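You operate a simulated robot arm through the tools that you are given. There is no shell and no other tool.

Carry out the task below with a simulated robot arm. There is one attempt and no reset: what you move stays moved.

TASK
Put things in order on the rewind bench. At the end: the blue core stands where the silver large weight stood; the yellow wrench stands where the blue core stood; the silver large weight stands on top of the grey felt pad; the pink fuse stands on top of the white sample roll; whatever was shut is shut again. Leave all else as you found it, and nothing knocked over.

It is judged by the outcome, as a careful person would: the job done as asked, and still so three seconds after it is handed in. It fails if anything else is knocked over, pushed out of place, dropped, spilled or broken.

THE ROBOT
A 7-joint arm with a two-finger gripper, fixed in place. Base frame: the origin is at the foot of the arm, x ahead of it, y to its left, z up; the work surface is at about z = 0. Units: m, rad, N and s.
With the tool pointing down near the work surface it reaches from about 0.16 to 0.38 m from the base axis. Its first joint turns from -1.257 to 1.257 rad. Payload 0.6 kg.
The tool frame sits at the grasp point between the pads (the TCP): z along the fingers, y along the line on which they close. The tips reach 0.022 m beyond it. The gripper opens to 0.092 m; its body begins 0.065 m behind the TCP.
Orientation is told as [roll, pitch, yaw] about the base's x, y, z axes, in that order, counted from this pose: with the fingers straight down and closing along the base's y, the tool's x points along the base's -x, its y along +y and its z along -z.

THE INTERFACE
- The arm moves only by the tool apply_moves. Its argument "deltas" is a list of rows, each an object (a shift or turn left out is 0, a gripper value left out holds the last) with "delta_pos": the shift along the base's x, y, z in units of 50 mm (1.0 is 50 mm), a list of three; "turn": the turn, a rotation vector about the base's x, y, z in units of 4 degrees (1.0 is 4 degrees), a list of three; "claw": the opening, from 0 (shut) to 1 (fully open). In form: [{"delta_pos": [tx, ty, tz], "turn": [wx, wy, wz], "claw": claw}, ...]. A call has 1 to 20 rows; each row shifts and turns the commanded pose from where the row before left it. A call with a number of a shift or a turn outside -1 to 1 is refused whole. Rows are played at 5 a second. More than 0.05 m and 0.15 rad between two rows, or a gripper value outside its range, and nothing of the call is played. A pose out of reach is approached as far as the arm can. The call stops where the force on the tool passes 40 N (or 10 N more than at its start, if that is more) or the arm is blocked; 0.2 s more then pass. Each finger travels about 0.0599 m/s and halts on what it meets, pressing with about 26 N; the grip force reading is that of the motor and also rises with nothing between the fingers. The clock runs only during rows and for 0.2 s after the last one: add rows that do not move to give the fingers time. It gives the time, the measured TCP pose, the force on the tool (base axes), the opening and the grip force at its end, in the units of the frame above (readings bear some noise), with the torque about the TCP (base axes, N m) and any sound that the robot's microphone picked up.
- Cameras (640 x 400 px; columns grow to the right, rows downward): "scene" is fixed at [0.0625, -0.2763, 0.4023]; the picture's right is [0.71, -0.71, 0.00], its down [-0.40, -0.40, -0.82] and it looks along [0.58, 0.58, -0.57] (base axes); focal length 214 px, centre (320, 200). "wrist" rides on the gripper at [0.071, 0.019, -0.102] in the tool frame; the picture's right is [-0.26, 0.96, 0.00], its down [-0.75, -0.21, -0.63] and it looks along [-0.60, -0.16, 0.78] (tool axes); focal length 280 px, centre (320, 200).
- snapshot(camera): a new picture of that camera. No time passes.
- probe_pixels(camera, pixels): there is no depth. For up to 12 entries [column, row, z] of the newest picture of that camera ("zoom" is the newest enlarged one), the place [x, y] in the base frame at which the ray of that pixel passes the height z, good to about 0.002 m. No time passes.
- enlarge(camera, box): a new picture of the part [left, top, right, bottom] of that camera's present view, enlarged. No time passes.
- job_done(): hands the job in; it is judged then, once.

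Unless the task says otherwise, let go and move clear before handing in.

The tools are called after "Request:" as a command line: name --argument value ..., lists and objects as JSON in quotes. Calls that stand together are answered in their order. apply_moves: Moves the arm, as the interface text tells. Its arguments: {"type":"object","properties":{"deltas":{"type":"array"}},"required":["deltas"]} The other tools are called the same way: snapshot (camera) takes a picture; probe_pixels (camera, pixels) gives the place at which the rays of pixels pass given heights; enlarge (camera, box) takes an enlarged picture of a part of a camera's view; job_done () hands the job in.

At the start:

```text
time: 0.0
eef_pos: [0.1512, -0.1359, 0.3209]
tool_rot: [0.0, -0.001, 0.001]
contact_force: [0.3, -0.6, 0.0]
ft_torque: [-0.04, -0.02, -0.06]
opening: 0.092
grip_force: 0.1
```

scene: 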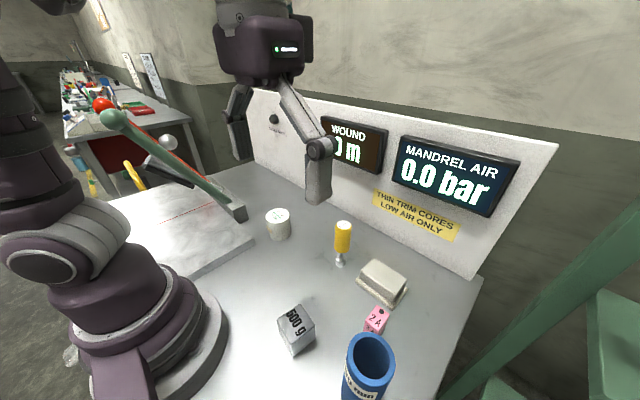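
wrist: 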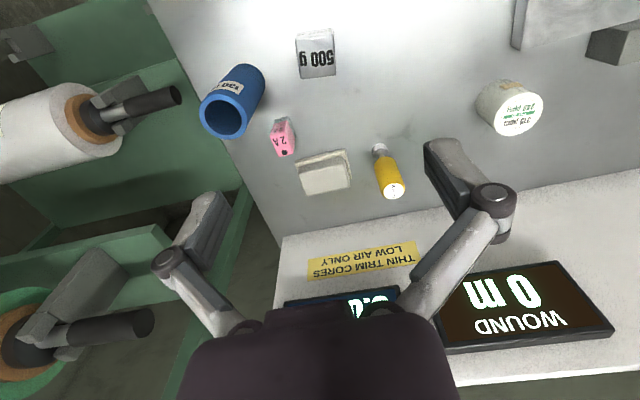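

The pictures show the blue core near scene (368,365), the 500 g silver weight at (297,330), the pink fuse at (376,320), the felt pad at (382,282), the yellow wrench at (342,240) and the white sample roll at (278,223). I'll look closer at each before moving.

Request:
enlarge --camera "scene" --box '[240, 190, 480, 400]'

Request:
enlarge --camera "wrist" --box '[180, 10, 560, 240]'

Request:
enlarge --camera "scene" --box '[60, 60, 340, 300]'

```text
1.90 times, centred on (360, 295) of scene
```

zoom: 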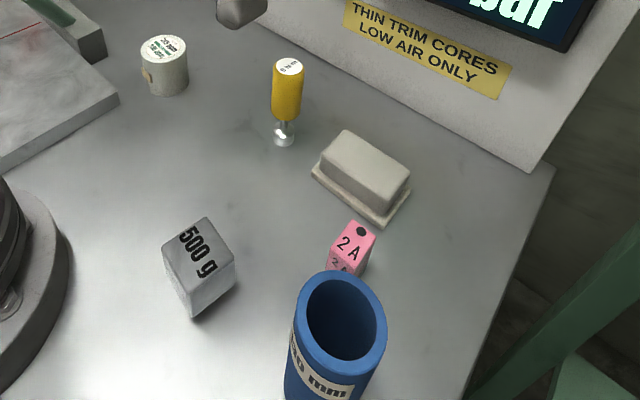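

```text
1.68 times, centred on (370, 125) of wrist
```

zoom: 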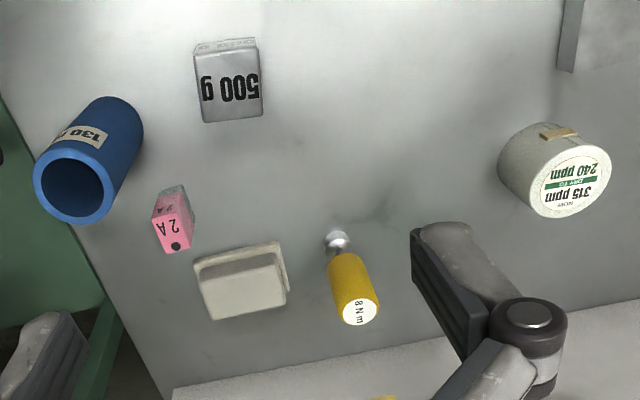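

```text
1.67 times, centred on (200, 180) of scene
```

zoom: 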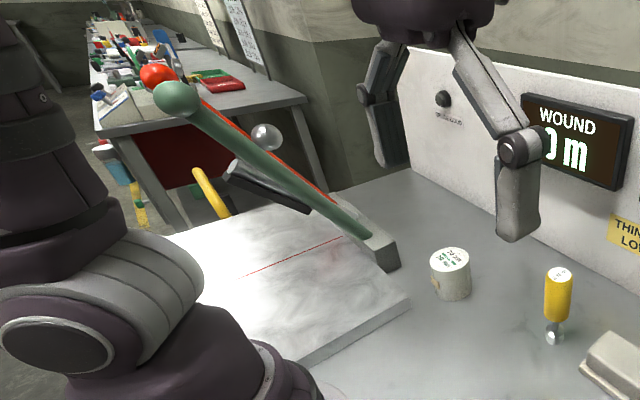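

The beige/grey item at scene (382,282) has a block on a wider base; I need to tell whether this is the pad itself or a cover. I'll zoom in closely on it and on the rest of the bench.

Request:
enlarge --camera "scene" --box '[340, 245, 430, 320]'

Request:
enlarge --camera "wrist" --box '[270, 120, 380, 210]'

Request:
enlarge --camera "scene" --box '[240, 80, 560, 280]'

Request:
enlarge --camera "scene" --box '[260, 290, 420, 400]'

```text
5.33 times, centred on (385, 282) of scene
```

zoom: 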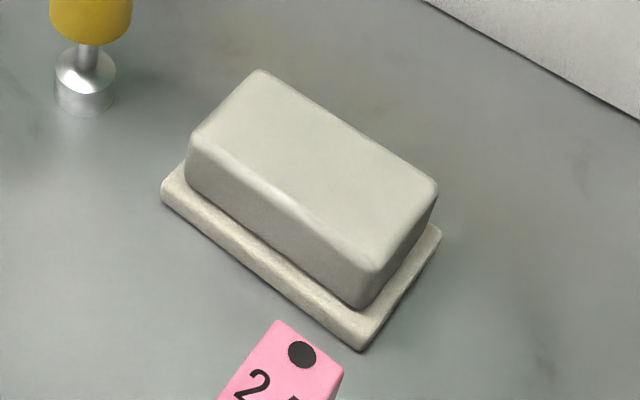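

```text
4.44 times, centred on (325, 165) of wrist
```

zoom: 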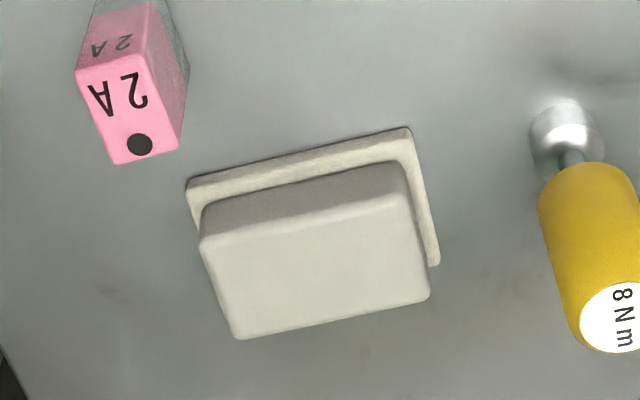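

```text
2.00 times, centred on (400, 180) of scene
```

zoom: 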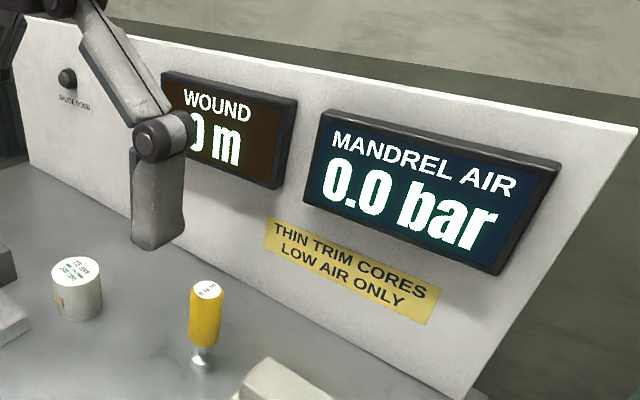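

```text
3.64 times, centred on (340, 345) of scene
```

zoom: 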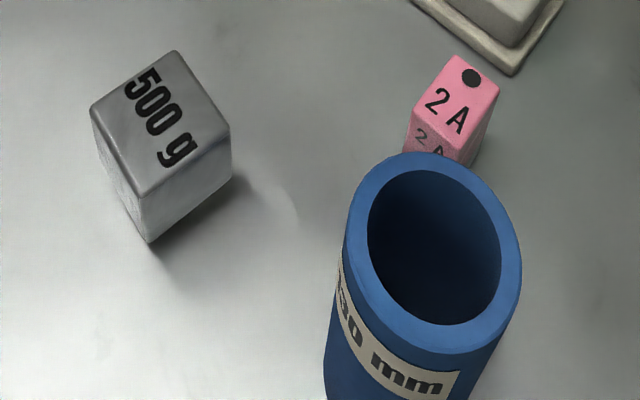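

The pad appears to be a flanged grey block; nothing else on the bench looks like felt. I'll check the button label at (273,118), the cutter at left, and probe for the object positions.

Request:
enlarge --camera "scene" --box '[250, 95, 310, 145]'

Request:
enlarge --camera "wrist" --box '[440, 0, 640, 140]'

Request:
enlarge --camera "wrist" --box '[0, 0, 280, 200]'

Request:
probe_pixels --camera "scene" --pixels '[[296, 356, 0.0], [278, 238, 0.0], [340, 263, 0.0], [391, 308, 0.0], [363, 283, 0.0], [402, 291, 0.0], [370, 400, 0.0], [368, 360, 0.13], [368, 360, 0.1], [370, 331, 0.0], [270, 210, 0.0], [342, 225, 0.1]]'

Request:
probe_pixels --camera "wrist" --pixels '[[227, 118, 0.13], [227, 118, 0.1], [245, 75, 0.0], [317, 35, 0.0], [316, 65, 0.04], [380, 150, 0.0], [393, 191, 0.1], [500, 95, 0.0], [517, 114, 0.04], [280, 125, 0.0], [285, 150, 0.03], [325, 172, 0.03]]'

```text
8.00 times, centred on (280, 120) of scene
```

zoom: 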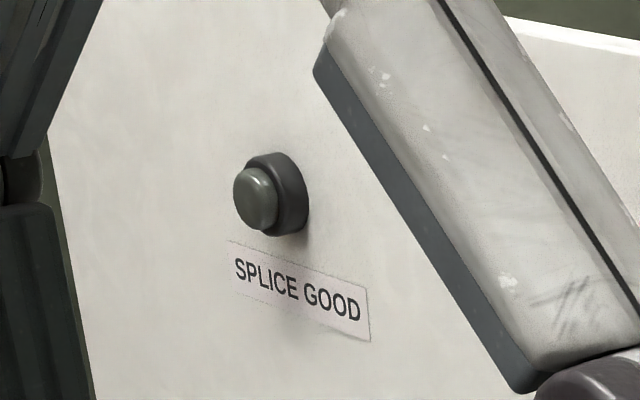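

```text
2.86 times, centred on (540, 70) of wrist
```

zoom: 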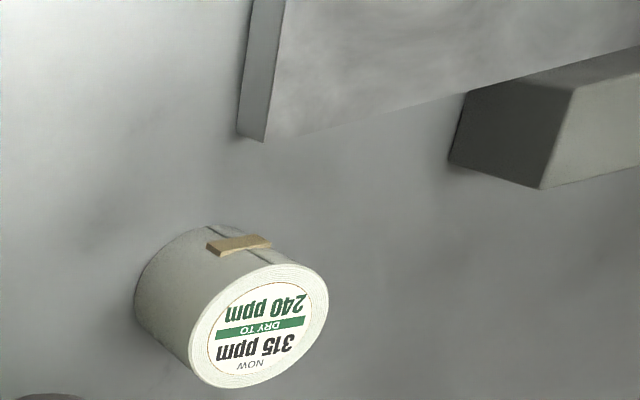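

```text
2.00 times, centred on (140, 100) of wrist
```

zoom: 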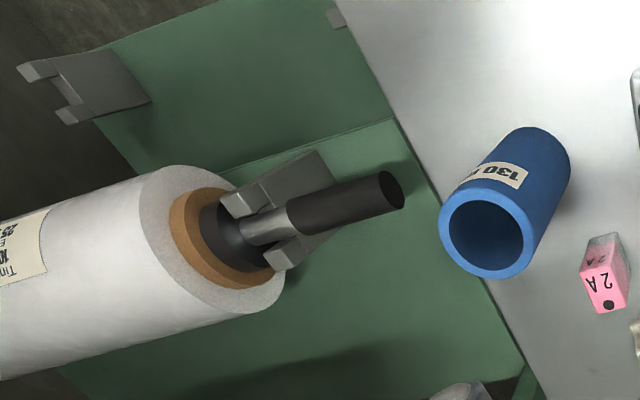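

```text
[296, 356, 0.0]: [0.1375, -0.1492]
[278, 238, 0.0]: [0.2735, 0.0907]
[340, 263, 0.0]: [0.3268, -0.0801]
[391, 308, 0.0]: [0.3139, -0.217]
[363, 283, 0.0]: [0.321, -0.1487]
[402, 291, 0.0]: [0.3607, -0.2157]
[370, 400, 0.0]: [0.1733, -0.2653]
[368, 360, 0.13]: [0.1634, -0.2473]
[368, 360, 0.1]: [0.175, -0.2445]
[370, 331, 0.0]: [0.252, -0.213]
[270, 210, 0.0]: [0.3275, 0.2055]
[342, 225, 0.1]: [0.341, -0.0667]
```

```text
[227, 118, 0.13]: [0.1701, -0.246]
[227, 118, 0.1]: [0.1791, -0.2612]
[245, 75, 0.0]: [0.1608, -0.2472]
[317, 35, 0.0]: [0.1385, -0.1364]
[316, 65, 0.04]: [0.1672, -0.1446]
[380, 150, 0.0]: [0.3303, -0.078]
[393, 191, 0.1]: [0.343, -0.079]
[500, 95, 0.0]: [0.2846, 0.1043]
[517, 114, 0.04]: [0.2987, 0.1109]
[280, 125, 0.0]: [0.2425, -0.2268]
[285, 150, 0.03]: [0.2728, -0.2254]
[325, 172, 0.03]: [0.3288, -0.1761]
```

"SPLICE GOOD" is just a button, and nothing on the bench seems to be shut. I'll triangulate the weight corners (scene corners near (277,320), (300,304), (315,326), (290,344), bottom (293,357)) and the core rim centre (371,359).

Request:
probe_pixels --camera "scene" --pixels '[[293.3, 356.8, 0.0], [290.5, 343.6, 0.02], [290.5, 343.6, 0.03], [290.5, 343.6, 0.04], [276.8, 319.7, 0.03], [300.2, 304.3, 0.03], [315.3, 325.8, 0.03], [276.8, 319.7, 0.04], [300.2, 304.3, 0.04], [315.3, 325.8, 0.04], [315.5, 339.5, 0.0], [370.8, 359.3, 0.1]]'

Request:
enlarge --camera "wrist" --box '[190, 20, 350, 130]'

Request:
enlarge --camera "scene" --box '[320, 320, 440, 400]'

Request:
enlarge --camera "scene" --box '[255, 195, 375, 275]'

```text
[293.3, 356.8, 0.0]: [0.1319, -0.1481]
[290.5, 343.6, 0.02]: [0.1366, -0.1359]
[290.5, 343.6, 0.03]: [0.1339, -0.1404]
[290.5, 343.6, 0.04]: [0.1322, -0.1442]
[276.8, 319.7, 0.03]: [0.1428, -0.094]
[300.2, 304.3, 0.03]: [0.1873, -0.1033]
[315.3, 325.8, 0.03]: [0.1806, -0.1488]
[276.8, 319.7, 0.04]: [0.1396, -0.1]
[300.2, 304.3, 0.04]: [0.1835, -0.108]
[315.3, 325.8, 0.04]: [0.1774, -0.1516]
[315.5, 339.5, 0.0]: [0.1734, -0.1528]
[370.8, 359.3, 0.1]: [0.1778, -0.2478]
```

```text
3.64 times, centred on (270, 75) of wrist
```

zoom: 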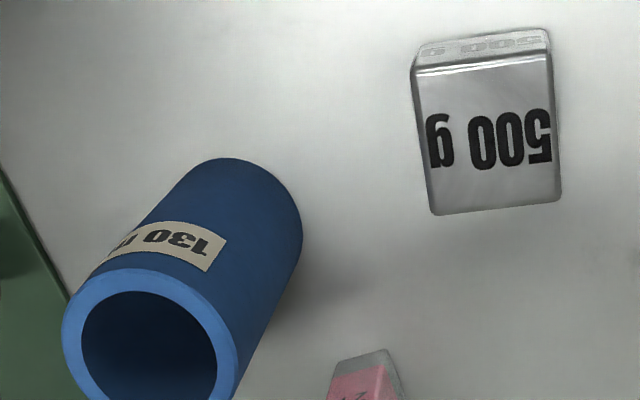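

```text
5.00 times, centred on (380, 360) of scene
```

zoom: 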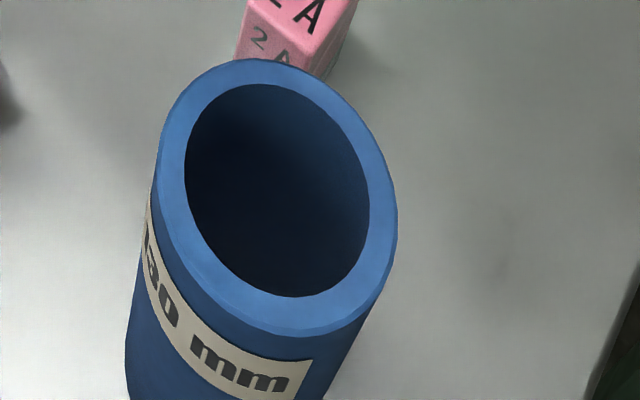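

```text
5.00 times, centred on (315, 235) of scene
```

zoom: 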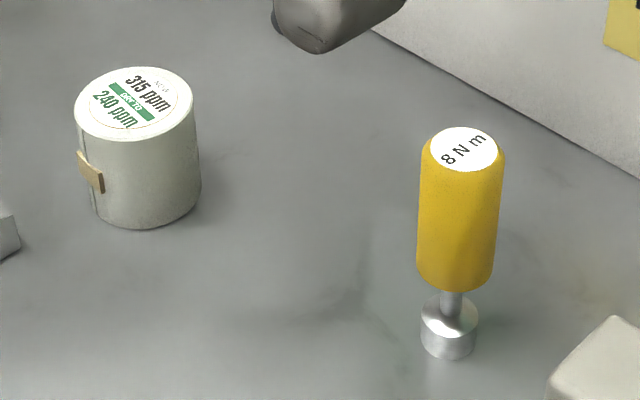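

The weight is a cube about 44 mm wide, centre ≈(0.157,-0.128), yaw ≈ -10°. Next I'll probe the pad, fuse, wrench and roll corners in the scene view.

Request:
probe_pixels --camera "scene" --pixels '[[355.4, 280.6, 0.0], [392.9, 310.6, 0.0], [407.5, 289.4, 0.0], [360.6, 271.3, 0.02], [373.7, 258.5, 0.02], [406.95, 280.2, 0.02], [394, 294.1, 0.02], [360.6, 271.3, 0.03], [373.7, 258.5, 0.03], [406.95, 280.2, 0.03], [394, 294.1, 0.03], [392.1, 302.6, 0.008]]'

Request:
probe_pixels --camera "scene" --pixels '[[341, 261, 0.0], [341, 251, 0.02], [343.8, 224.5, 0.08], [343.8, 224.5, 0.1], [278.7, 239, 0.0], [271, 229, 0.0], [291, 228, 0.0], [277.8, 215.6, 0.03], [277.8, 215.6, 0.035], [277.8, 215.6, 0.04], [266, 216, 0.04], [289.7, 215, 0.04]]'

Request:
enlarge --camera "scene" --box '[345, 290, 405, 340]'

```text
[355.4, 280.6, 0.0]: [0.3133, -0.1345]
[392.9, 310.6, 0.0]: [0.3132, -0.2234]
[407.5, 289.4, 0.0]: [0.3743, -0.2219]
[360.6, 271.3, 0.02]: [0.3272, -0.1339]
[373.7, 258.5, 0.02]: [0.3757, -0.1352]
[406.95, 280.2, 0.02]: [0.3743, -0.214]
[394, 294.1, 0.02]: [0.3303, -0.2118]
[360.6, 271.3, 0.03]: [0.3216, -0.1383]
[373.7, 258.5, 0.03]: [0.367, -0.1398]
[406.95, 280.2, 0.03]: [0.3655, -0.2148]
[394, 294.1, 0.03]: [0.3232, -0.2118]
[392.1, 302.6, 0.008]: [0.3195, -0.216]
```

```text
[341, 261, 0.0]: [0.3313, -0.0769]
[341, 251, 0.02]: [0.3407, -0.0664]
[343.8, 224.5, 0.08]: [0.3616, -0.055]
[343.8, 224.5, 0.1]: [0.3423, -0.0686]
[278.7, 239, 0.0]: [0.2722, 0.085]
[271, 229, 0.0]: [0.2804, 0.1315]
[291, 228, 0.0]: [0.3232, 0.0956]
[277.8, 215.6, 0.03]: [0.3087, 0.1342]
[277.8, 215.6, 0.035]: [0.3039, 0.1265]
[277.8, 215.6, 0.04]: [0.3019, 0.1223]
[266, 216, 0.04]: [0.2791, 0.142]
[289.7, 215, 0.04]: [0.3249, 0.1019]
```

```text
8.00 times, centred on (375, 315) of scene
```

zoom: 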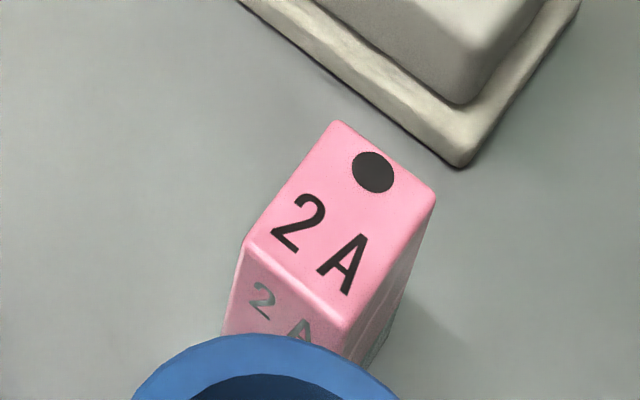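

The pad is square to the axes: base x 0.313–0.374, y -0.223 to -0.134, block top ≈0.035 high centred near (0.342,-0.178). Now I'll triangulate the core rim, fuse top and roll top from both cameras.

Request:
probe_pixels --camera "scene" --pixels '[[370.8, 359.3, 0.11], [370.8, 359.3, 0.12], [370.8, 359.3, 0.13], [376.9, 305.25, 0.03], [389.4, 314.4, 0.03], [378.1, 331.5, 0.03], [365.6, 320.0, 0.03], [377.5, 318, 0.04], [277.8, 215.6, 0.045], [277.8, 215.6, 0.05], [343.8, 224.5, 0.11], [343.8, 224.5, 0.09]]'

Request:
probe_pixels --camera "wrist" --pixels '[[222, 116, 0.11], [222, 116, 0.12], [222, 116, 0.13], [244.7, 83.8, 0.0], [518.3, 113.7, 0.035], [518.3, 113.7, 0.045], [518.3, 113.7, 0.05], [393, 191, 0.09], [393, 191, 0.11], [282, 138, 0.03], [282, 138, 0.04], [380, 155, 0.02]]'

Request:
enlarge --camera "wrist" --box '[255, 105, 310, 165]'

Request:
enlarge --camera "wrist" --box '[350, 120, 430, 210]'

```text
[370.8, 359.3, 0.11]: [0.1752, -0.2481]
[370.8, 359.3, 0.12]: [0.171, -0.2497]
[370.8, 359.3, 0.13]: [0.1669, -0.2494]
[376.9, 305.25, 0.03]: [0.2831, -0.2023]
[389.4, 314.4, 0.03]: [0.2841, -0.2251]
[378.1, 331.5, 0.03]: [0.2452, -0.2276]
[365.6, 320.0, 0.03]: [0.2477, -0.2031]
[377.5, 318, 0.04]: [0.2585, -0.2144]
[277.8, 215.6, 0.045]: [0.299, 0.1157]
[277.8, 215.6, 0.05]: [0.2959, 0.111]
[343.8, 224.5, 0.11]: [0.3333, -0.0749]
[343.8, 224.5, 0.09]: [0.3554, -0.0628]
```

```text
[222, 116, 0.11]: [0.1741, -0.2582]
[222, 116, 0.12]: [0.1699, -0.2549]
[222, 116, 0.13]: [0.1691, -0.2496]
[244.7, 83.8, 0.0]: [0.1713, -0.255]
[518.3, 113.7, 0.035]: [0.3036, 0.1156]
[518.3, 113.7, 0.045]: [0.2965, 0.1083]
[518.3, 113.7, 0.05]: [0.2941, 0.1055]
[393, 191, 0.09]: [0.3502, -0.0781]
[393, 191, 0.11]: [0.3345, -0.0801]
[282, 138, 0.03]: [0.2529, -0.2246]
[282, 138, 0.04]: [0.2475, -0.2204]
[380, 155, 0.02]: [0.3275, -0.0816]
```

```text
6.67 times, centred on (282, 135) of wrist
```

zoom: 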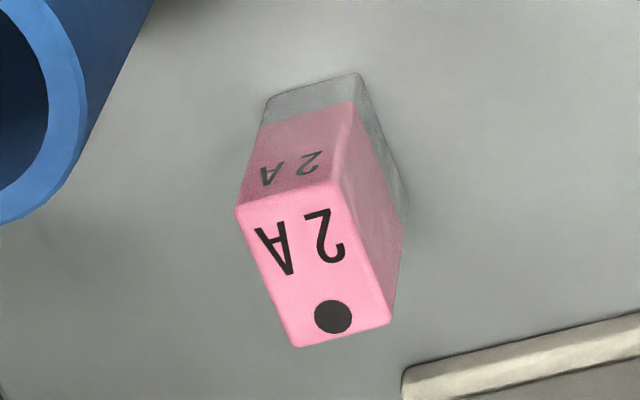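

```text
4.44 times, centred on (390, 165) of wrist
```

zoom: 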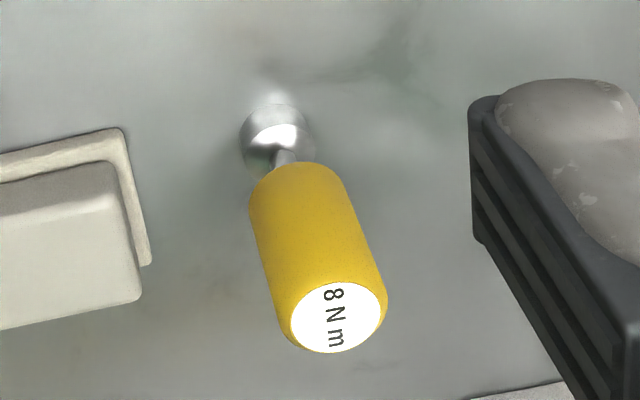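

Core: centre ≈(0.169,-0.250), height ≈0.13, diameter ≈52 mm. Before moving, I'll measure the fingers' outer size at scene (318,148)/(318,200) and the fuse top centre at wrist (282,145).

Request:
probe_pixels --camera "scene" --pixels '[[318, 203, 0.298], [305, 190, 0.31], [332, 190, 0.31], [332, 148, 0.345], [306, 148, 0.345], [300, 40, 0.4], [312, 40, 0.4], [228, 120, 0.3], [216, 20, 0.4]]'

Request:
probe_pixels --camera "wrist" --pixels '[[281.9, 144.7, 0.02], [281.9, 144.7, 0.03], [281.9, 144.7, 0.04], [274.7, 119.5, 0.0], [288.2, 115.9, 0.0], [295.2, 135, 0.0], [152, 262, 0.33], [515, 200, 0.33]]'

Request:
enlarge --camera "scene" --box '[200, 0, 350, 220]'

```text
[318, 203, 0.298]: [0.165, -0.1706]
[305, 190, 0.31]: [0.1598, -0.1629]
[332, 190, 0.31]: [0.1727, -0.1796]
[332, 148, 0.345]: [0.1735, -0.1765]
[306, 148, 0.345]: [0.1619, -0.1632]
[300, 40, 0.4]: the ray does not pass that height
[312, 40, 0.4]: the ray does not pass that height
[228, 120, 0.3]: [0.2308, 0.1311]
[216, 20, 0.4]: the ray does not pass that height
```

```text
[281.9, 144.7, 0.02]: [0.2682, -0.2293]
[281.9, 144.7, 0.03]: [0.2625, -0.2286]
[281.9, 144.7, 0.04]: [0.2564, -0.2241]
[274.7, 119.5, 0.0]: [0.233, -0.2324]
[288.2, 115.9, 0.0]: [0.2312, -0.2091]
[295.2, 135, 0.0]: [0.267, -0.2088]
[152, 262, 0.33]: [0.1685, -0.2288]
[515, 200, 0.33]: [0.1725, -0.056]
```

```text
1.82 times, centred on (275, 110) of scene
```

zoom: 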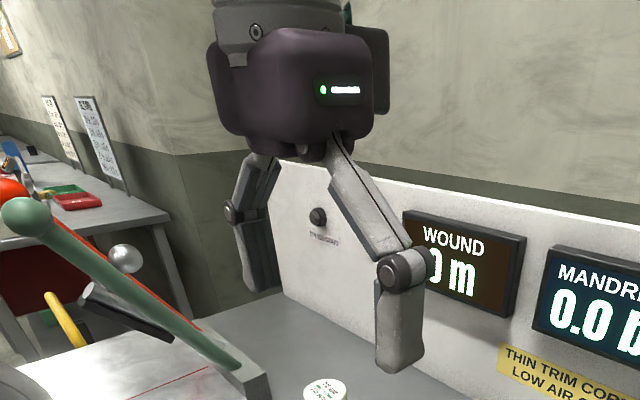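

Fingers flare to roughly ±0.08 m when fully open, so I'll use a partial opening near the core. I'll hover over the weight at z≈0.15 with yaw ≈ -10° and look closer.

Request:
apply_moves --deltas '[{"delta_pos": [0.04, 0.05, -1], "turn": [0, 0, -0.85], "claw": 0.76}, {"delta_pos": [0.04, 0.05, -1], "turn": [0, 0, -0.85]}, {"delta_pos": [0.04, 0.06, -1], "turn": [0, 0, -0.8]}, {"delta_pos": [0, 0, -0.4]}, {"delta_pos": [0, 0, 0]}]'

Request:
snapshot --camera "wrist"

Request:
snapshot --camera "scene"

```text
refused: row 1 steps farther than a row can; nothing moved
```

```text
taken
```

wrist: 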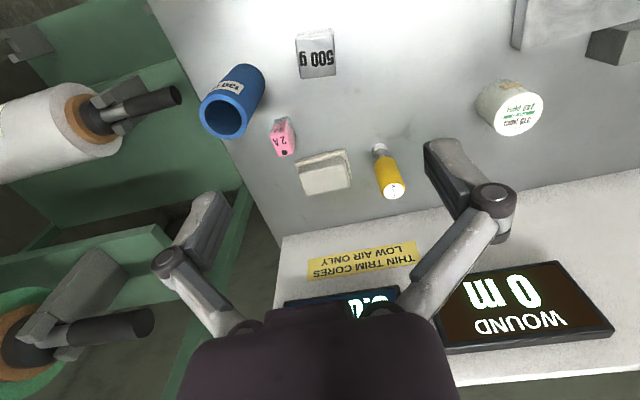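

```text
taken
```

scene: 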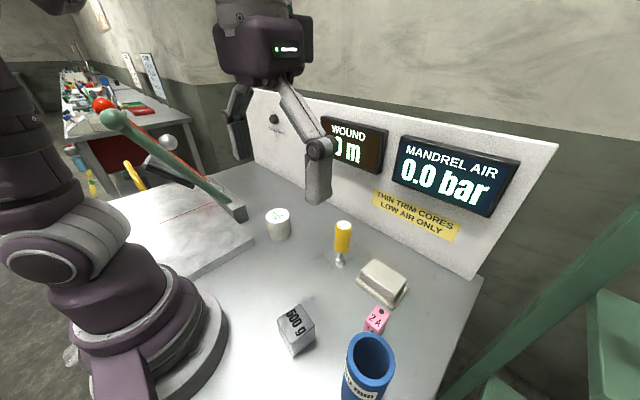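

The row was refused because the combined shift was just over 50 mm; nothing moved. I'll repeat with smaller steps.

Request:
apply_moves --deltas '[{"delta_pos": [0.03, 0.04, -0.85], "turn": [0, 0, -0.65], "claw": 0.76}, {"delta_pos": [0.03, 0.04, -0.85], "turn": [0, 0, -0.65]}, {"delta_pos": [0.03, 0.04, -0.85], "turn": [0, 0, -0.6]}, {"delta_pos": [0.03, 0.04, -0.85], "turn": [0, 0, -0.6]}, {"delta_pos": [0, 0, 0]}]'

Request:
snapshot --camera "wrist"

Request:
snapshot --camera "scene"

```text
time: 1.2
eef_pos: [0.1568, -0.126, 0.1508]
tool_rot: [0.0, 0.001, -0.175]
contact_force: [-0.5, 1.1, -0.6]
ft_torque: [-0.01, 0.0, 0.01]
opening: 0.0696
grip_force: 0.0
```

```text
taken
```

wrist: 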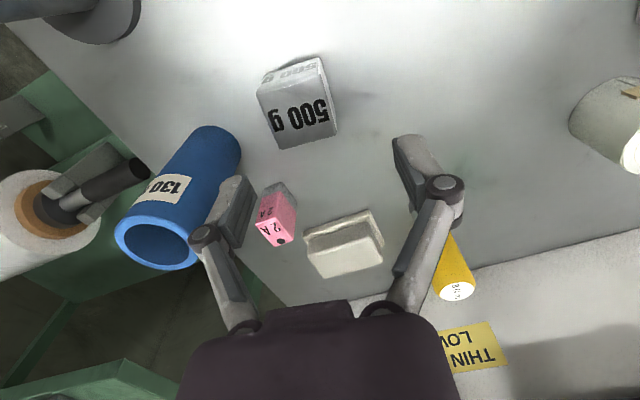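

```text
taken
```

scene: 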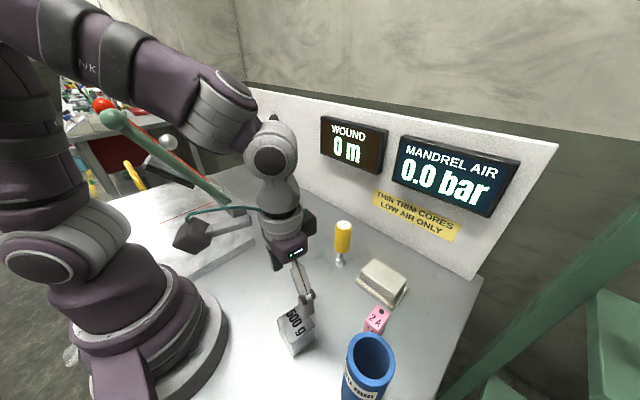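

Hovering over the weight; in the wrist picture its top face is around (297,118). I'll zoom there to refine the pose.

Request:
enlarge --camera "wrist" --box '[230, 40, 370, 160]'

Request:
enlarge --camera "scene" --box '[250, 270, 370, 370]'

```text
3.33 times, centred on (300, 100) of wrist
```

zoom: 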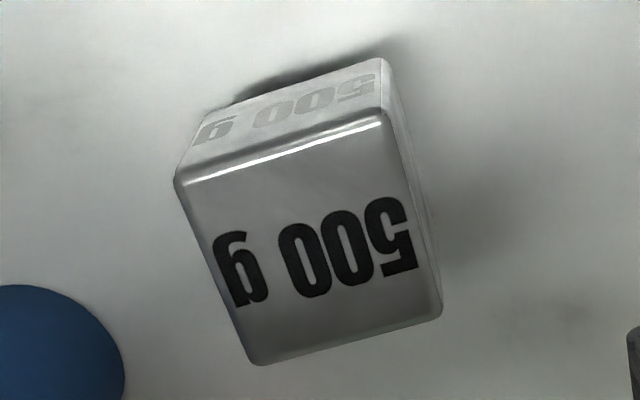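

```text
4.00 times, centred on (310, 320) of scene
```

zoom: 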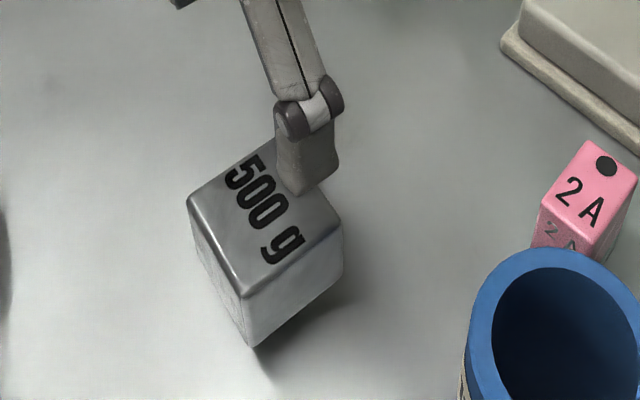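

Reading the weight's top corners at wrist (257,95), (319,75), (336,134.5), (280,149.5); probing these at likely heights.

Request:
probe_pixels --camera "wrist" --pixels '[[257.1, 94.9, 0.045], [318.9, 75.4, 0.045], [336.3, 134.5, 0.045], [279.9, 149.5, 0.045], [257.1, 94.9, 0.055], [318.9, 75.4, 0.055], [336.3, 134.5, 0.055], [279.9, 149.5, 0.055], [265.5, 74.5, 0.0], [317.4, 58, 0.0]]'

Request:
probe_pixels --camera "scene" --pixels '[[293.5, 356.5, 0.0], [316, 339.5, 0.0], [277, 319.5, 0.05], [316, 326, 0.05], [290.5, 343.5, 0.05], [300.2, 304.3, 0.05], [277, 319.5, 0.055], [316, 326, 0.055], [290.5, 343.5, 0.055], [300.2, 304.3, 0.055]]'

```text
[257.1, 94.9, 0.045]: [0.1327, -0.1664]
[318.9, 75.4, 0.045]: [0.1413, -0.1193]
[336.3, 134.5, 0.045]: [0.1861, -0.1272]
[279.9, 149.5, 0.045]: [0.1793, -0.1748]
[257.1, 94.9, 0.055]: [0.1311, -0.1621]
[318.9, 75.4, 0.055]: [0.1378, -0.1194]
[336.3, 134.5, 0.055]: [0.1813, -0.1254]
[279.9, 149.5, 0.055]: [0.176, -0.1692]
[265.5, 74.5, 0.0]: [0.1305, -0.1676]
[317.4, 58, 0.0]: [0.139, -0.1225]
```

```text
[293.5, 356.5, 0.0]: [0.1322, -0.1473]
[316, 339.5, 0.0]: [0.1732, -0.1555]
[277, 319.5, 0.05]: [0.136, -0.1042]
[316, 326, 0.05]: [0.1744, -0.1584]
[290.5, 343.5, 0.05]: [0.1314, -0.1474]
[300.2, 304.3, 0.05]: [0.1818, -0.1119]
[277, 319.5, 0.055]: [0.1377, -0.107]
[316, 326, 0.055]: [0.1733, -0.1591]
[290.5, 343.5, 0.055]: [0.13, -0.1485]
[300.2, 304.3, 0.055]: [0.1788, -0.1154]
```

The two cameras disagree by about 15 mm in y on the weight (wrist ≈ -0.145, scene ≈ -0.130), so I'll descend to just above it (TCP z≈0.09, tips ≈0.068, well above its ~0.045 top) to see it relative to the fingers directly.

Request:
apply_moves --deltas '[{"delta_pos": [0, 0, -0.6]}, {"delta_pos": [0, 0, -0.6]}, {"delta_pos": [0, 0, 0]}, {"delta_pos": [0, 0, 0]}]'

Request:
snapshot --camera "wrist"

Request:
enlarge --camera "scene" --box '[220, 240, 380, 370]'

```text
time: 2.2
eef_pos: [0.1565, -0.1264, 0.0908]
tool_rot: [-0.002, 0.001, -0.174]
contact_force: [-0.2, -0.2, 0.4]
ft_torque: [-0.03, 0.01, -0.01]
opening: 0.07
grip_force: 0.0
```

```text
taken
```

wrist: 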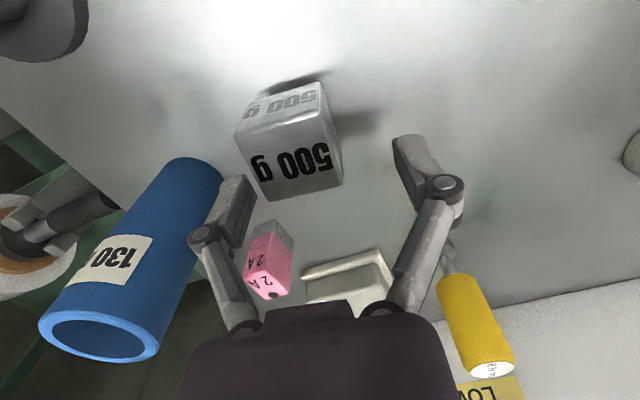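

```text
3.08 times, centred on (300, 305) of scene
```

zoom: 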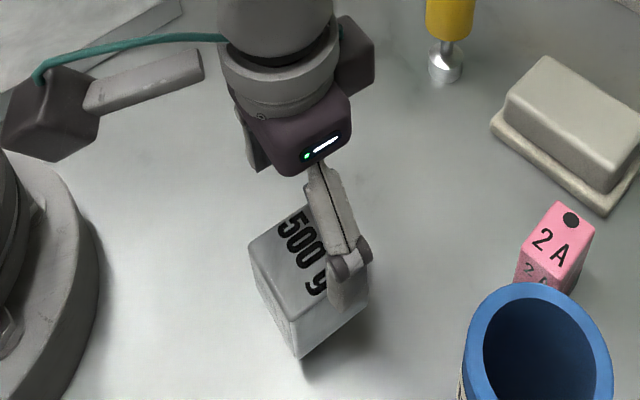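

The wrist view shows the weight's top centre (293,150) left of the finger midline (≈322,157), so it lies further to -y than the scene probe suggests. I'll zoom in on both and probe finger tips too, to see which camera is off.

Request:
enlarge --camera "wrist" --box '[200, 60, 480, 310]'

Request:
probe_pixels --camera "wrist" --pixels '[[236, 136, 0.045], [328, 112, 0.045], [343, 183, 0.045], [264, 200, 0.045], [320, 84, 0.0], [246, 103, 0.0], [232, 178, 0.069], [405, 138, 0.069], [300, 272, 0.0], [381, 249, 0.0], [257, 232, 0.0], [270, 221, 0.0]]'

Request:
snapshot --camera "scene"

```text
1.60 times, centred on (340, 185) of wrist
```

zoom: 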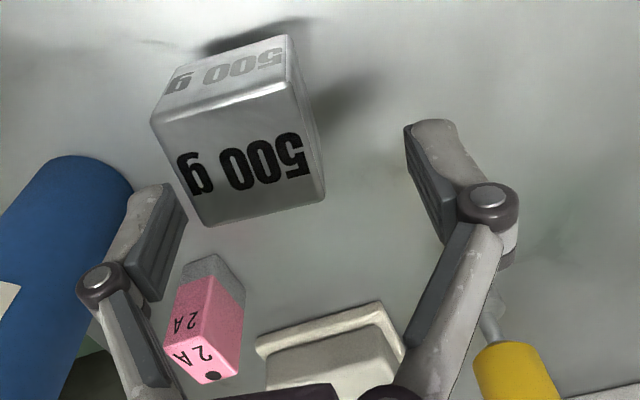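

```text
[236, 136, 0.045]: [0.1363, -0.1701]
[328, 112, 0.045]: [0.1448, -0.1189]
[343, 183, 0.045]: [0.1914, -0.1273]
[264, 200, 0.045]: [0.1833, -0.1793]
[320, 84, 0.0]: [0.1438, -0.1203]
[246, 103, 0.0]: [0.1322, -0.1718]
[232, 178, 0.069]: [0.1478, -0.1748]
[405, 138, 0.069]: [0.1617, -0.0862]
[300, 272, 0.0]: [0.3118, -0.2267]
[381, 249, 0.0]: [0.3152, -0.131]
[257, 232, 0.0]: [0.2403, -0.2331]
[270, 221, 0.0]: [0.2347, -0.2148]
```

```text
taken
```

scene: 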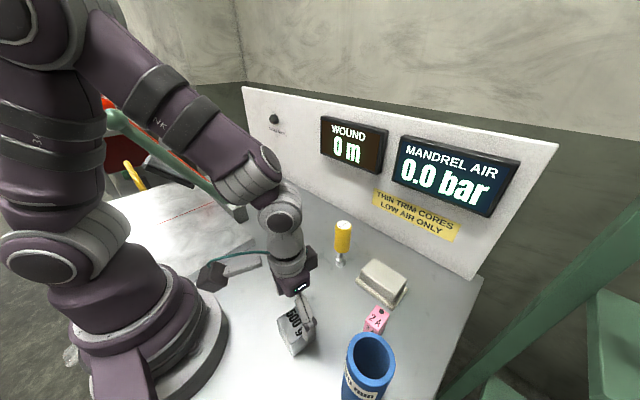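

Triangulating the weight's bottom corner from several views puts it at z≈0.033, not 0 — it may be standing on something hard to see, with its top near 0.077. I'll back straight up first, then zoom in closely beneath the weight.

Request:
apply_moves --deltas '[{"delta_pos": [0, 0, 0.8]}, {"delta_pos": [0, 0, 0.8]}, {"delta_pos": [0, 0.4, 0.8]}, {"delta_pos": [0, 0.8, 0.5]}, {"delta_pos": [0, 0.8, 0]}, {"delta_pos": [0, 0, 0]}]'

Request:
enlarge --camera "scene" --box '[260, 295, 340, 370]'

Request:
snapshot --camera "wrist"

```text
time: 3.6
eef_pos: [0.1565, -0.0269, 0.2364]
tool_rot: [-0.001, -0.002, -0.172]
contact_force: [0.5, -1.0, -0.1]
ft_torque: [-0.01, -0.02, 0.04]
opening: 0.0698
grip_force: 0.1
```

```text
5.33 times, centred on (300, 332) of scene
```

zoom: 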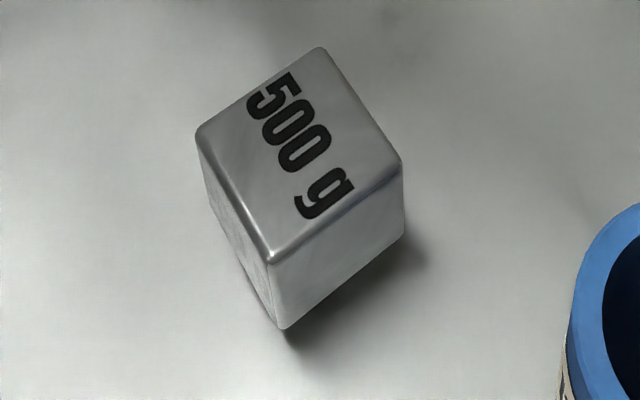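

```text
taken
```

wrist: 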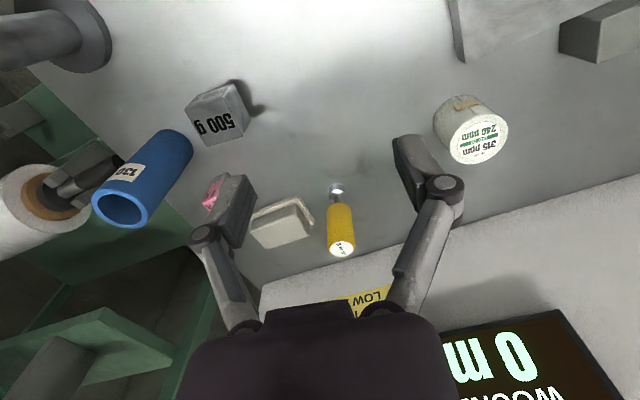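

The weight's shadow seems slightly detached from its lower edge. I'll zoom the wrist view on the weight from this new position and triangulate again.

Request:
enlarge --camera "wrist" --box '[170, 65, 270, 160]'

Request:
enlarge --camera "wrist" --box '[310, 80, 530, 270]'

```text
4.21 times, centred on (220, 112) of wrist
```

zoom: 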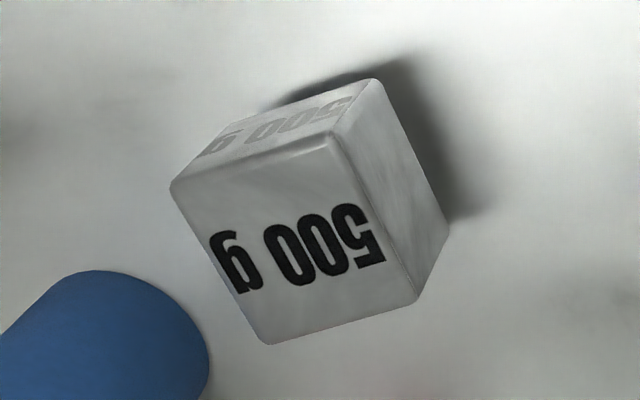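

```text
2.11 times, centred on (420, 175) of wrist
```

zoom: 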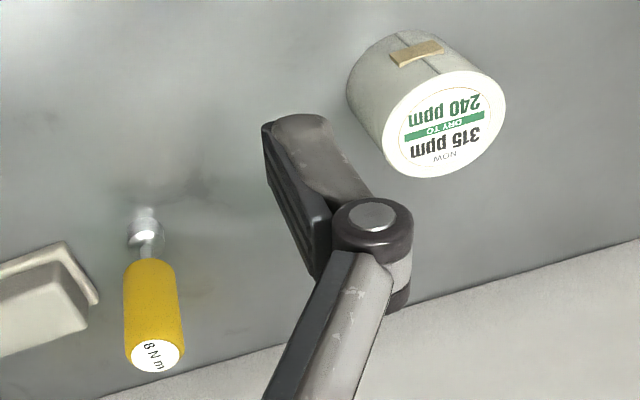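

Probing the same four top corners from this view and the scene at several heights to pin down the weight's true height.

Request:
probe_pixels --camera "wrist" --pixels '[[184.8, 108.9, 0.045], [222.4, 97.8, 0.045], [242.6, 137.0, 0.045], [206.9, 146.5, 0.045], [184.8, 108.9, 0.075], [222.4, 97.8, 0.075], [242.6, 137.0, 0.075], [206.9, 146.5, 0.075], [233.1, 84.0, 0.0], [250.4, 119.2, 0.0], [233.1, 84.0, 0.033], [250.4, 119.2, 0.033]]'

Request:
probe_pixels --camera "scene" --pixels '[[290.6, 344.1, 0.045], [276.9, 319.9, 0.045], [300, 304, 0.045], [315.4, 324.6, 0.045], [290.6, 344.1, 0.075], [276.9, 319.9, 0.075], [300, 304, 0.075], [315.4, 324.6, 0.075], [293.1, 356.5, 0.0], [315.8, 339.1, 0.0], [293.1, 356.5, 0.033], [315.8, 339.1, 0.033]]'

```text
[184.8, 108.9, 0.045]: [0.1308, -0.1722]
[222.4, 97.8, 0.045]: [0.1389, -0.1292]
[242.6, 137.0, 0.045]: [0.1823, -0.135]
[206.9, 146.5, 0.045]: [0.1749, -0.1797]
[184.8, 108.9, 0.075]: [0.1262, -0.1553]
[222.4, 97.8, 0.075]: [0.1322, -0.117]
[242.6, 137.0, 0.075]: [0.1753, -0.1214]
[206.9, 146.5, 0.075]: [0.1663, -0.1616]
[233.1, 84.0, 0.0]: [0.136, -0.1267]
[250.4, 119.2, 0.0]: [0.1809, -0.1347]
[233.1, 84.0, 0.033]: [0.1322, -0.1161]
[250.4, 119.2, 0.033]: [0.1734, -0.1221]
```

```text
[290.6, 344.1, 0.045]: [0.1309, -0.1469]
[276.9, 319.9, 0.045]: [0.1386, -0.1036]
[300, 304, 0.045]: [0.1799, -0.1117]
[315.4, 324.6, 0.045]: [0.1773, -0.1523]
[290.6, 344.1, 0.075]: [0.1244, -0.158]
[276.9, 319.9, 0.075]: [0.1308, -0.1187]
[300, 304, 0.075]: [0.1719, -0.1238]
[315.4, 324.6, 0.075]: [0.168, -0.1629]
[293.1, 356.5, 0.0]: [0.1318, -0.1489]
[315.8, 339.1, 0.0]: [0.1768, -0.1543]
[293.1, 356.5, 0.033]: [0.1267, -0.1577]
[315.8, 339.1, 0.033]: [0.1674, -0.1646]
```

At z≈0.075 the two cameras agree on the weight's top (centre ≈(0.150,-0.140)) and its bottom is at ≈0.033 with a ~41 mm footprint: it stands on something transparent or unseen. I'll inspect the area around it more closely, and check the roll and fuse the same way.

Request:
probe_pixels --camera "wrist" --pixels '[[459.3, 118.1, 0.0], [459.3, 118.1, 0.01], [478.8, 139.5, 0.045], [478.8, 139.5, 0.055], [478.8, 139.5, 0.065], [338, 188, 0.0], [341, 250, 0.11], [341, 250, 0.115]]'

Request:
probe_pixels --camera "scene" --pixels '[[280, 233.6, 0.0], [280, 233.6, 0.01], [277.8, 215.8, 0.045], [277.8, 215.8, 0.055], [277.8, 215.8, 0.065], [341, 262, 0.0], [343.8, 224.5, 0.11], [343.8, 224.5, 0.115]]'

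Request:
enlarge --camera "scene" --box '[275, 325, 335, 365]'

Request:
enlarge --camera "wrist" --box '[195, 60, 285, 130]'

```text
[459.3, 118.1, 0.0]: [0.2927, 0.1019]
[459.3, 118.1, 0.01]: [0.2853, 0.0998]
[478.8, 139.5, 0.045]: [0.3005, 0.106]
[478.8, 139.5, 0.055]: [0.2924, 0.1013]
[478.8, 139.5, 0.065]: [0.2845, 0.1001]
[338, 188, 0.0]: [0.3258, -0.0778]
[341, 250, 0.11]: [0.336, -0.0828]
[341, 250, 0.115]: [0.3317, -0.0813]
```

```text
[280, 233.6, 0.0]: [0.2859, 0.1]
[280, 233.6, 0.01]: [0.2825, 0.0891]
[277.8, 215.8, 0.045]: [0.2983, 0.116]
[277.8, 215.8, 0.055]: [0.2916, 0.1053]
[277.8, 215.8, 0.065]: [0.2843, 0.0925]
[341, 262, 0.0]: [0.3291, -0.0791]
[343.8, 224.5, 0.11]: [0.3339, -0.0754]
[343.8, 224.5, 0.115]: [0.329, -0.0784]
```

```text
10.00 times, centred on (305, 345) of scene
```

zoom: 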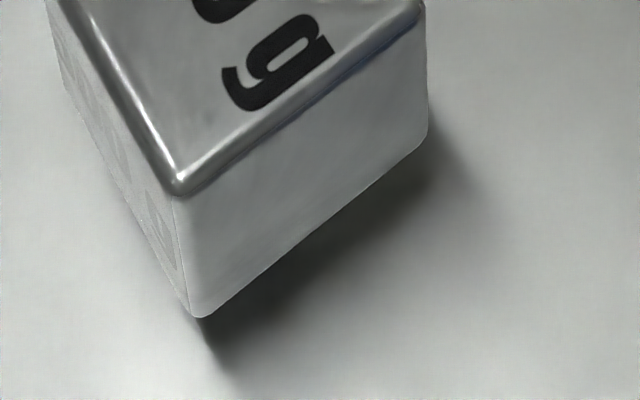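

```text
5.71 times, centred on (240, 95) of wrist
```

zoom: 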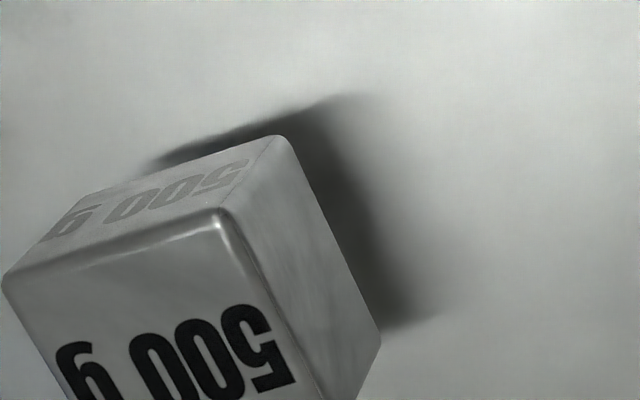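

The roll (base (0.29,0.102), top ≈0.055) and wrench (0.329,-0.079, top ≈0.115) triangulate fine at z=0, so the weight really is raised. I'll probe the crisp shadow corners at wrist (243.5,77), (211,89), (252,118) to see where they lie on the bench.

Request:
probe_pixels --camera "wrist" --pixels '[[243.5, 77.1, 0.0], [211.1, 88.9, 0.0], [252.3, 117.8, 0.0], [249.9, 76.2, 0.0], [262, 105, 0.0]]'

Request:
enlarge --camera "scene" --box '[335, 285, 415, 345]'

```text
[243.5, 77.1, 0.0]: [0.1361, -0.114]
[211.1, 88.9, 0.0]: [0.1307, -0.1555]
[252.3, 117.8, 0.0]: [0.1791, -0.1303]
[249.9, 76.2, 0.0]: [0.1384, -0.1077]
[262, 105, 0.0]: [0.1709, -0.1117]
```

```text
6.67 times, centred on (375, 315) of scene
```

zoom: 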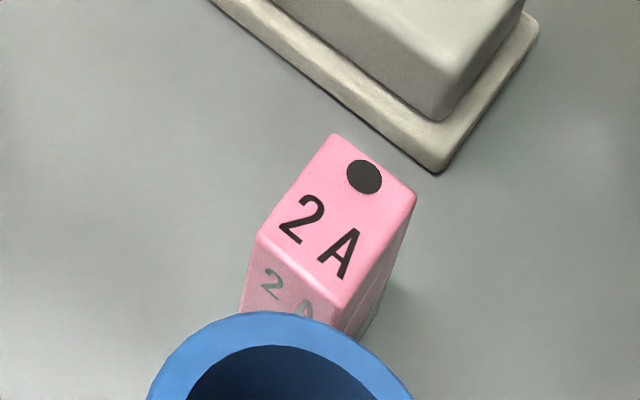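

The shadow outline is the straight-down projection of the weight's footprint, so it is raised ~33 mm on something hidden beneath. I'll grip it at mid-height (TCP z≈0.055, tips ≈0.033) centred on (0.150,-0.140); first a hover at 0.125 to check alignment.

Request:
apply_moves --deltas '[{"delta_pos": [-0.05, -0.75, 0], "turn": [0, 0, 0.25]}, {"delta_pos": [-0.05, -0.75, 0]}, {"delta_pos": [-0.04, -0.74, 0]}, {"delta_pos": [0, 0, -0.75]}, {"delta_pos": [0, 0, -0.75]}, {"delta_pos": [0, 0, -0.7]}, {"delta_pos": [0, 0, 0]}, {"delta_pos": [0, 0, 0]}]'

Request:
snapshot --camera "wrist"

Request:
enlarge --camera "scene" --box '[220, 240, 400, 390]'

```text
time: 5.4
eef_pos: [0.1506, -0.14, 0.1263]
tool_rot: [-0.001, -0.003, -0.156]
contact_force: [0.6, -0.2, 0.5]
ft_torque: [-0.01, -0.02, 0.0]
opening: 0.0695
grip_force: 0.0
```

```text
taken
```

wrist: 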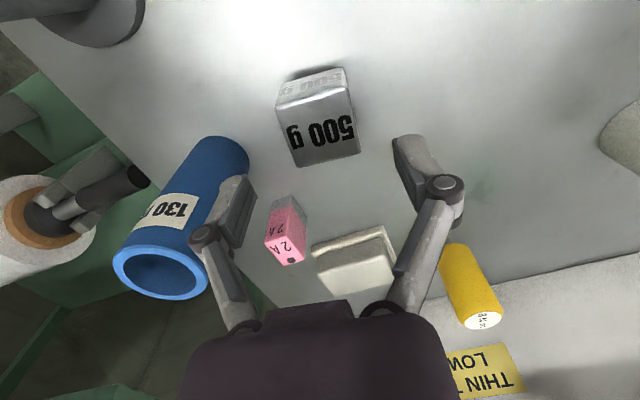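

```text
2.67 times, centred on (310, 315) of scene
```

zoom: 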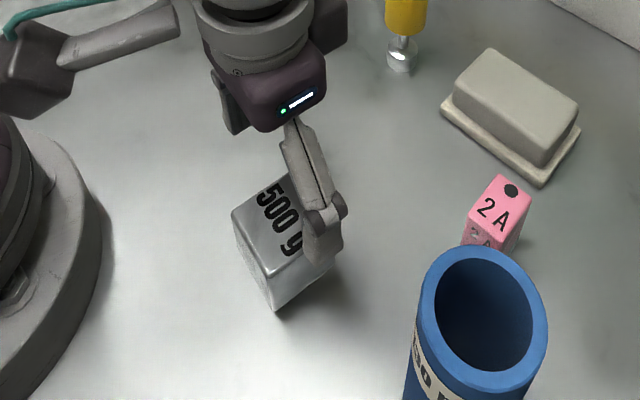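

The weight (top centre ≈(318,128)) now sits on the finger midline. I'll descend toward grip height in small steps and check before closing.

Request:
apply_moves --deltas '[{"delta_pos": [0, 0, -0.4]}, {"delta_pos": [0, 0, -0.4]}, {"delta_pos": [0, 0, -0.3]}, {"delta_pos": [0, 0, -0.3]}, {"delta_pos": [0, 0, 0]}]'

Request:
snapshot --camera "wrist"

Request:
enlarge --camera "scene" --box '[240, 270, 360, 370]'

```text
time: 6.6
eef_pos: [0.1513, -0.1406, 0.0556]
tool_rot: [0.002, -0.002, -0.155]
contact_force: [-0.7, 0.5, -0.4]
ft_torque: [-0.02, 0.0, 0.06]
opening: 0.0698
grip_force: 0.1
```

```text
taken
```

wrist: 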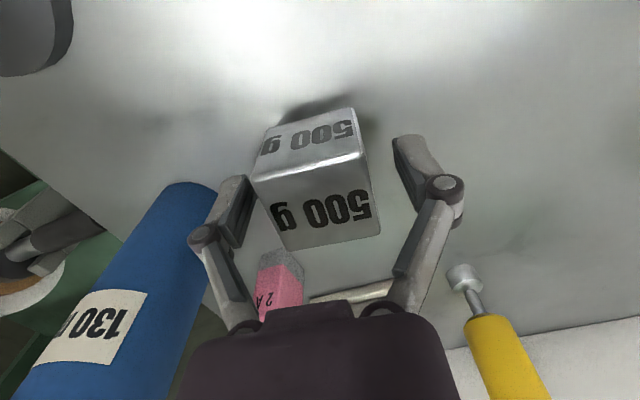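

```text
4.00 times, centred on (300, 320) of scene
```

zoom: 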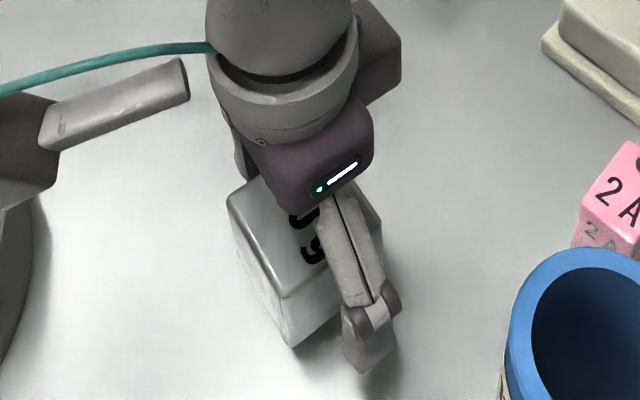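

The weight sits centred between the fingers (top face centre ≈(320,204)) with no contact yet. Closing the gripper on it and waiting.

Request:
apply_moves --deltas '[{"claw": 0.5}, {"claw": 0.0}, {"claw": 0.0}, {"claw": 0.0}, {"claw": 0.0}]'

Request:
snapshot --camera "wrist"

```text
time: 7.8
eef_pos: [0.1501, -0.1403, 0.058]
tool_rot: [0.0, -0.002, -0.156]
contact_force: [0.1, 4.0, 4.2]
ft_torque: [0.18, -0.02, 0.03]
opening: 0.0436
grip_force: 26.3
```

```text
taken
```

wrist: 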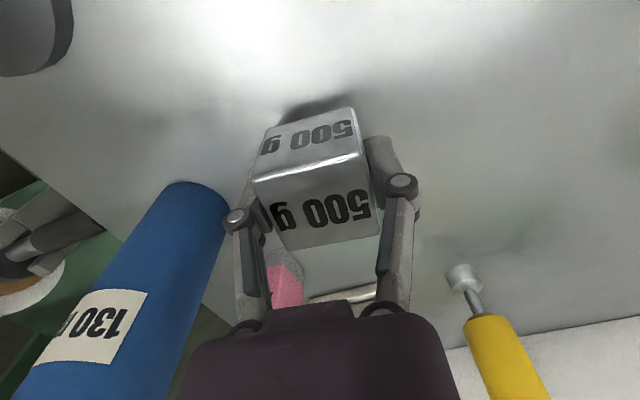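

Grip holds at 43.6 mm with 26 N. I'll lift slowly 20 mm and check the load and what lies beneath.

Request:
apply_moves --deltas '[{"delta_pos": [0, 0, 0.2]}, {"delta_pos": [0, 0, 0.2]}, {"delta_pos": [0, 0, 0]}]'

Request:
enlarge --camera "scene" --box '[230, 260, 370, 380]'

Request:
snapshot --camera "wrist"

```text
time: 8.6
eef_pos: [0.1493, -0.1417, 0.0762]
tool_rot: [-0.001, -0.001, -0.157]
contact_force: [0.4, -0.5, -5.8]
ft_torque: [0.01, -0.01, 0.01]
opening: 0.0437
grip_force: 25.8
```

```text
3.33 times, centred on (300, 320) of scene
```

zoom: 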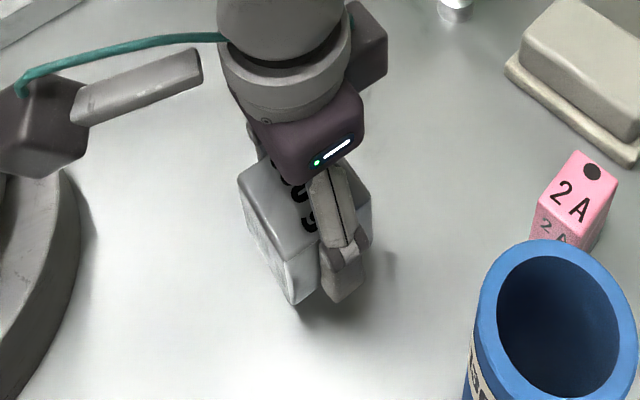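

```text
taken
```

wrist: 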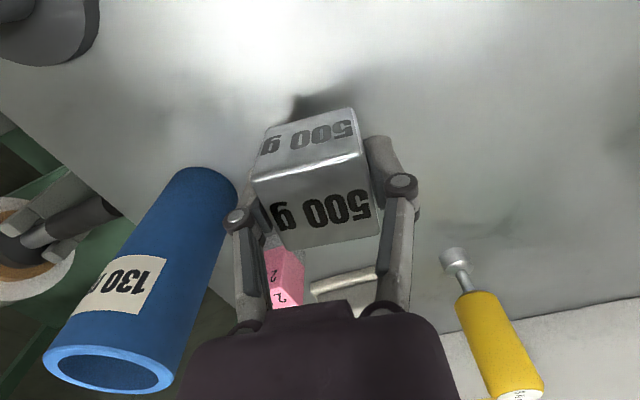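

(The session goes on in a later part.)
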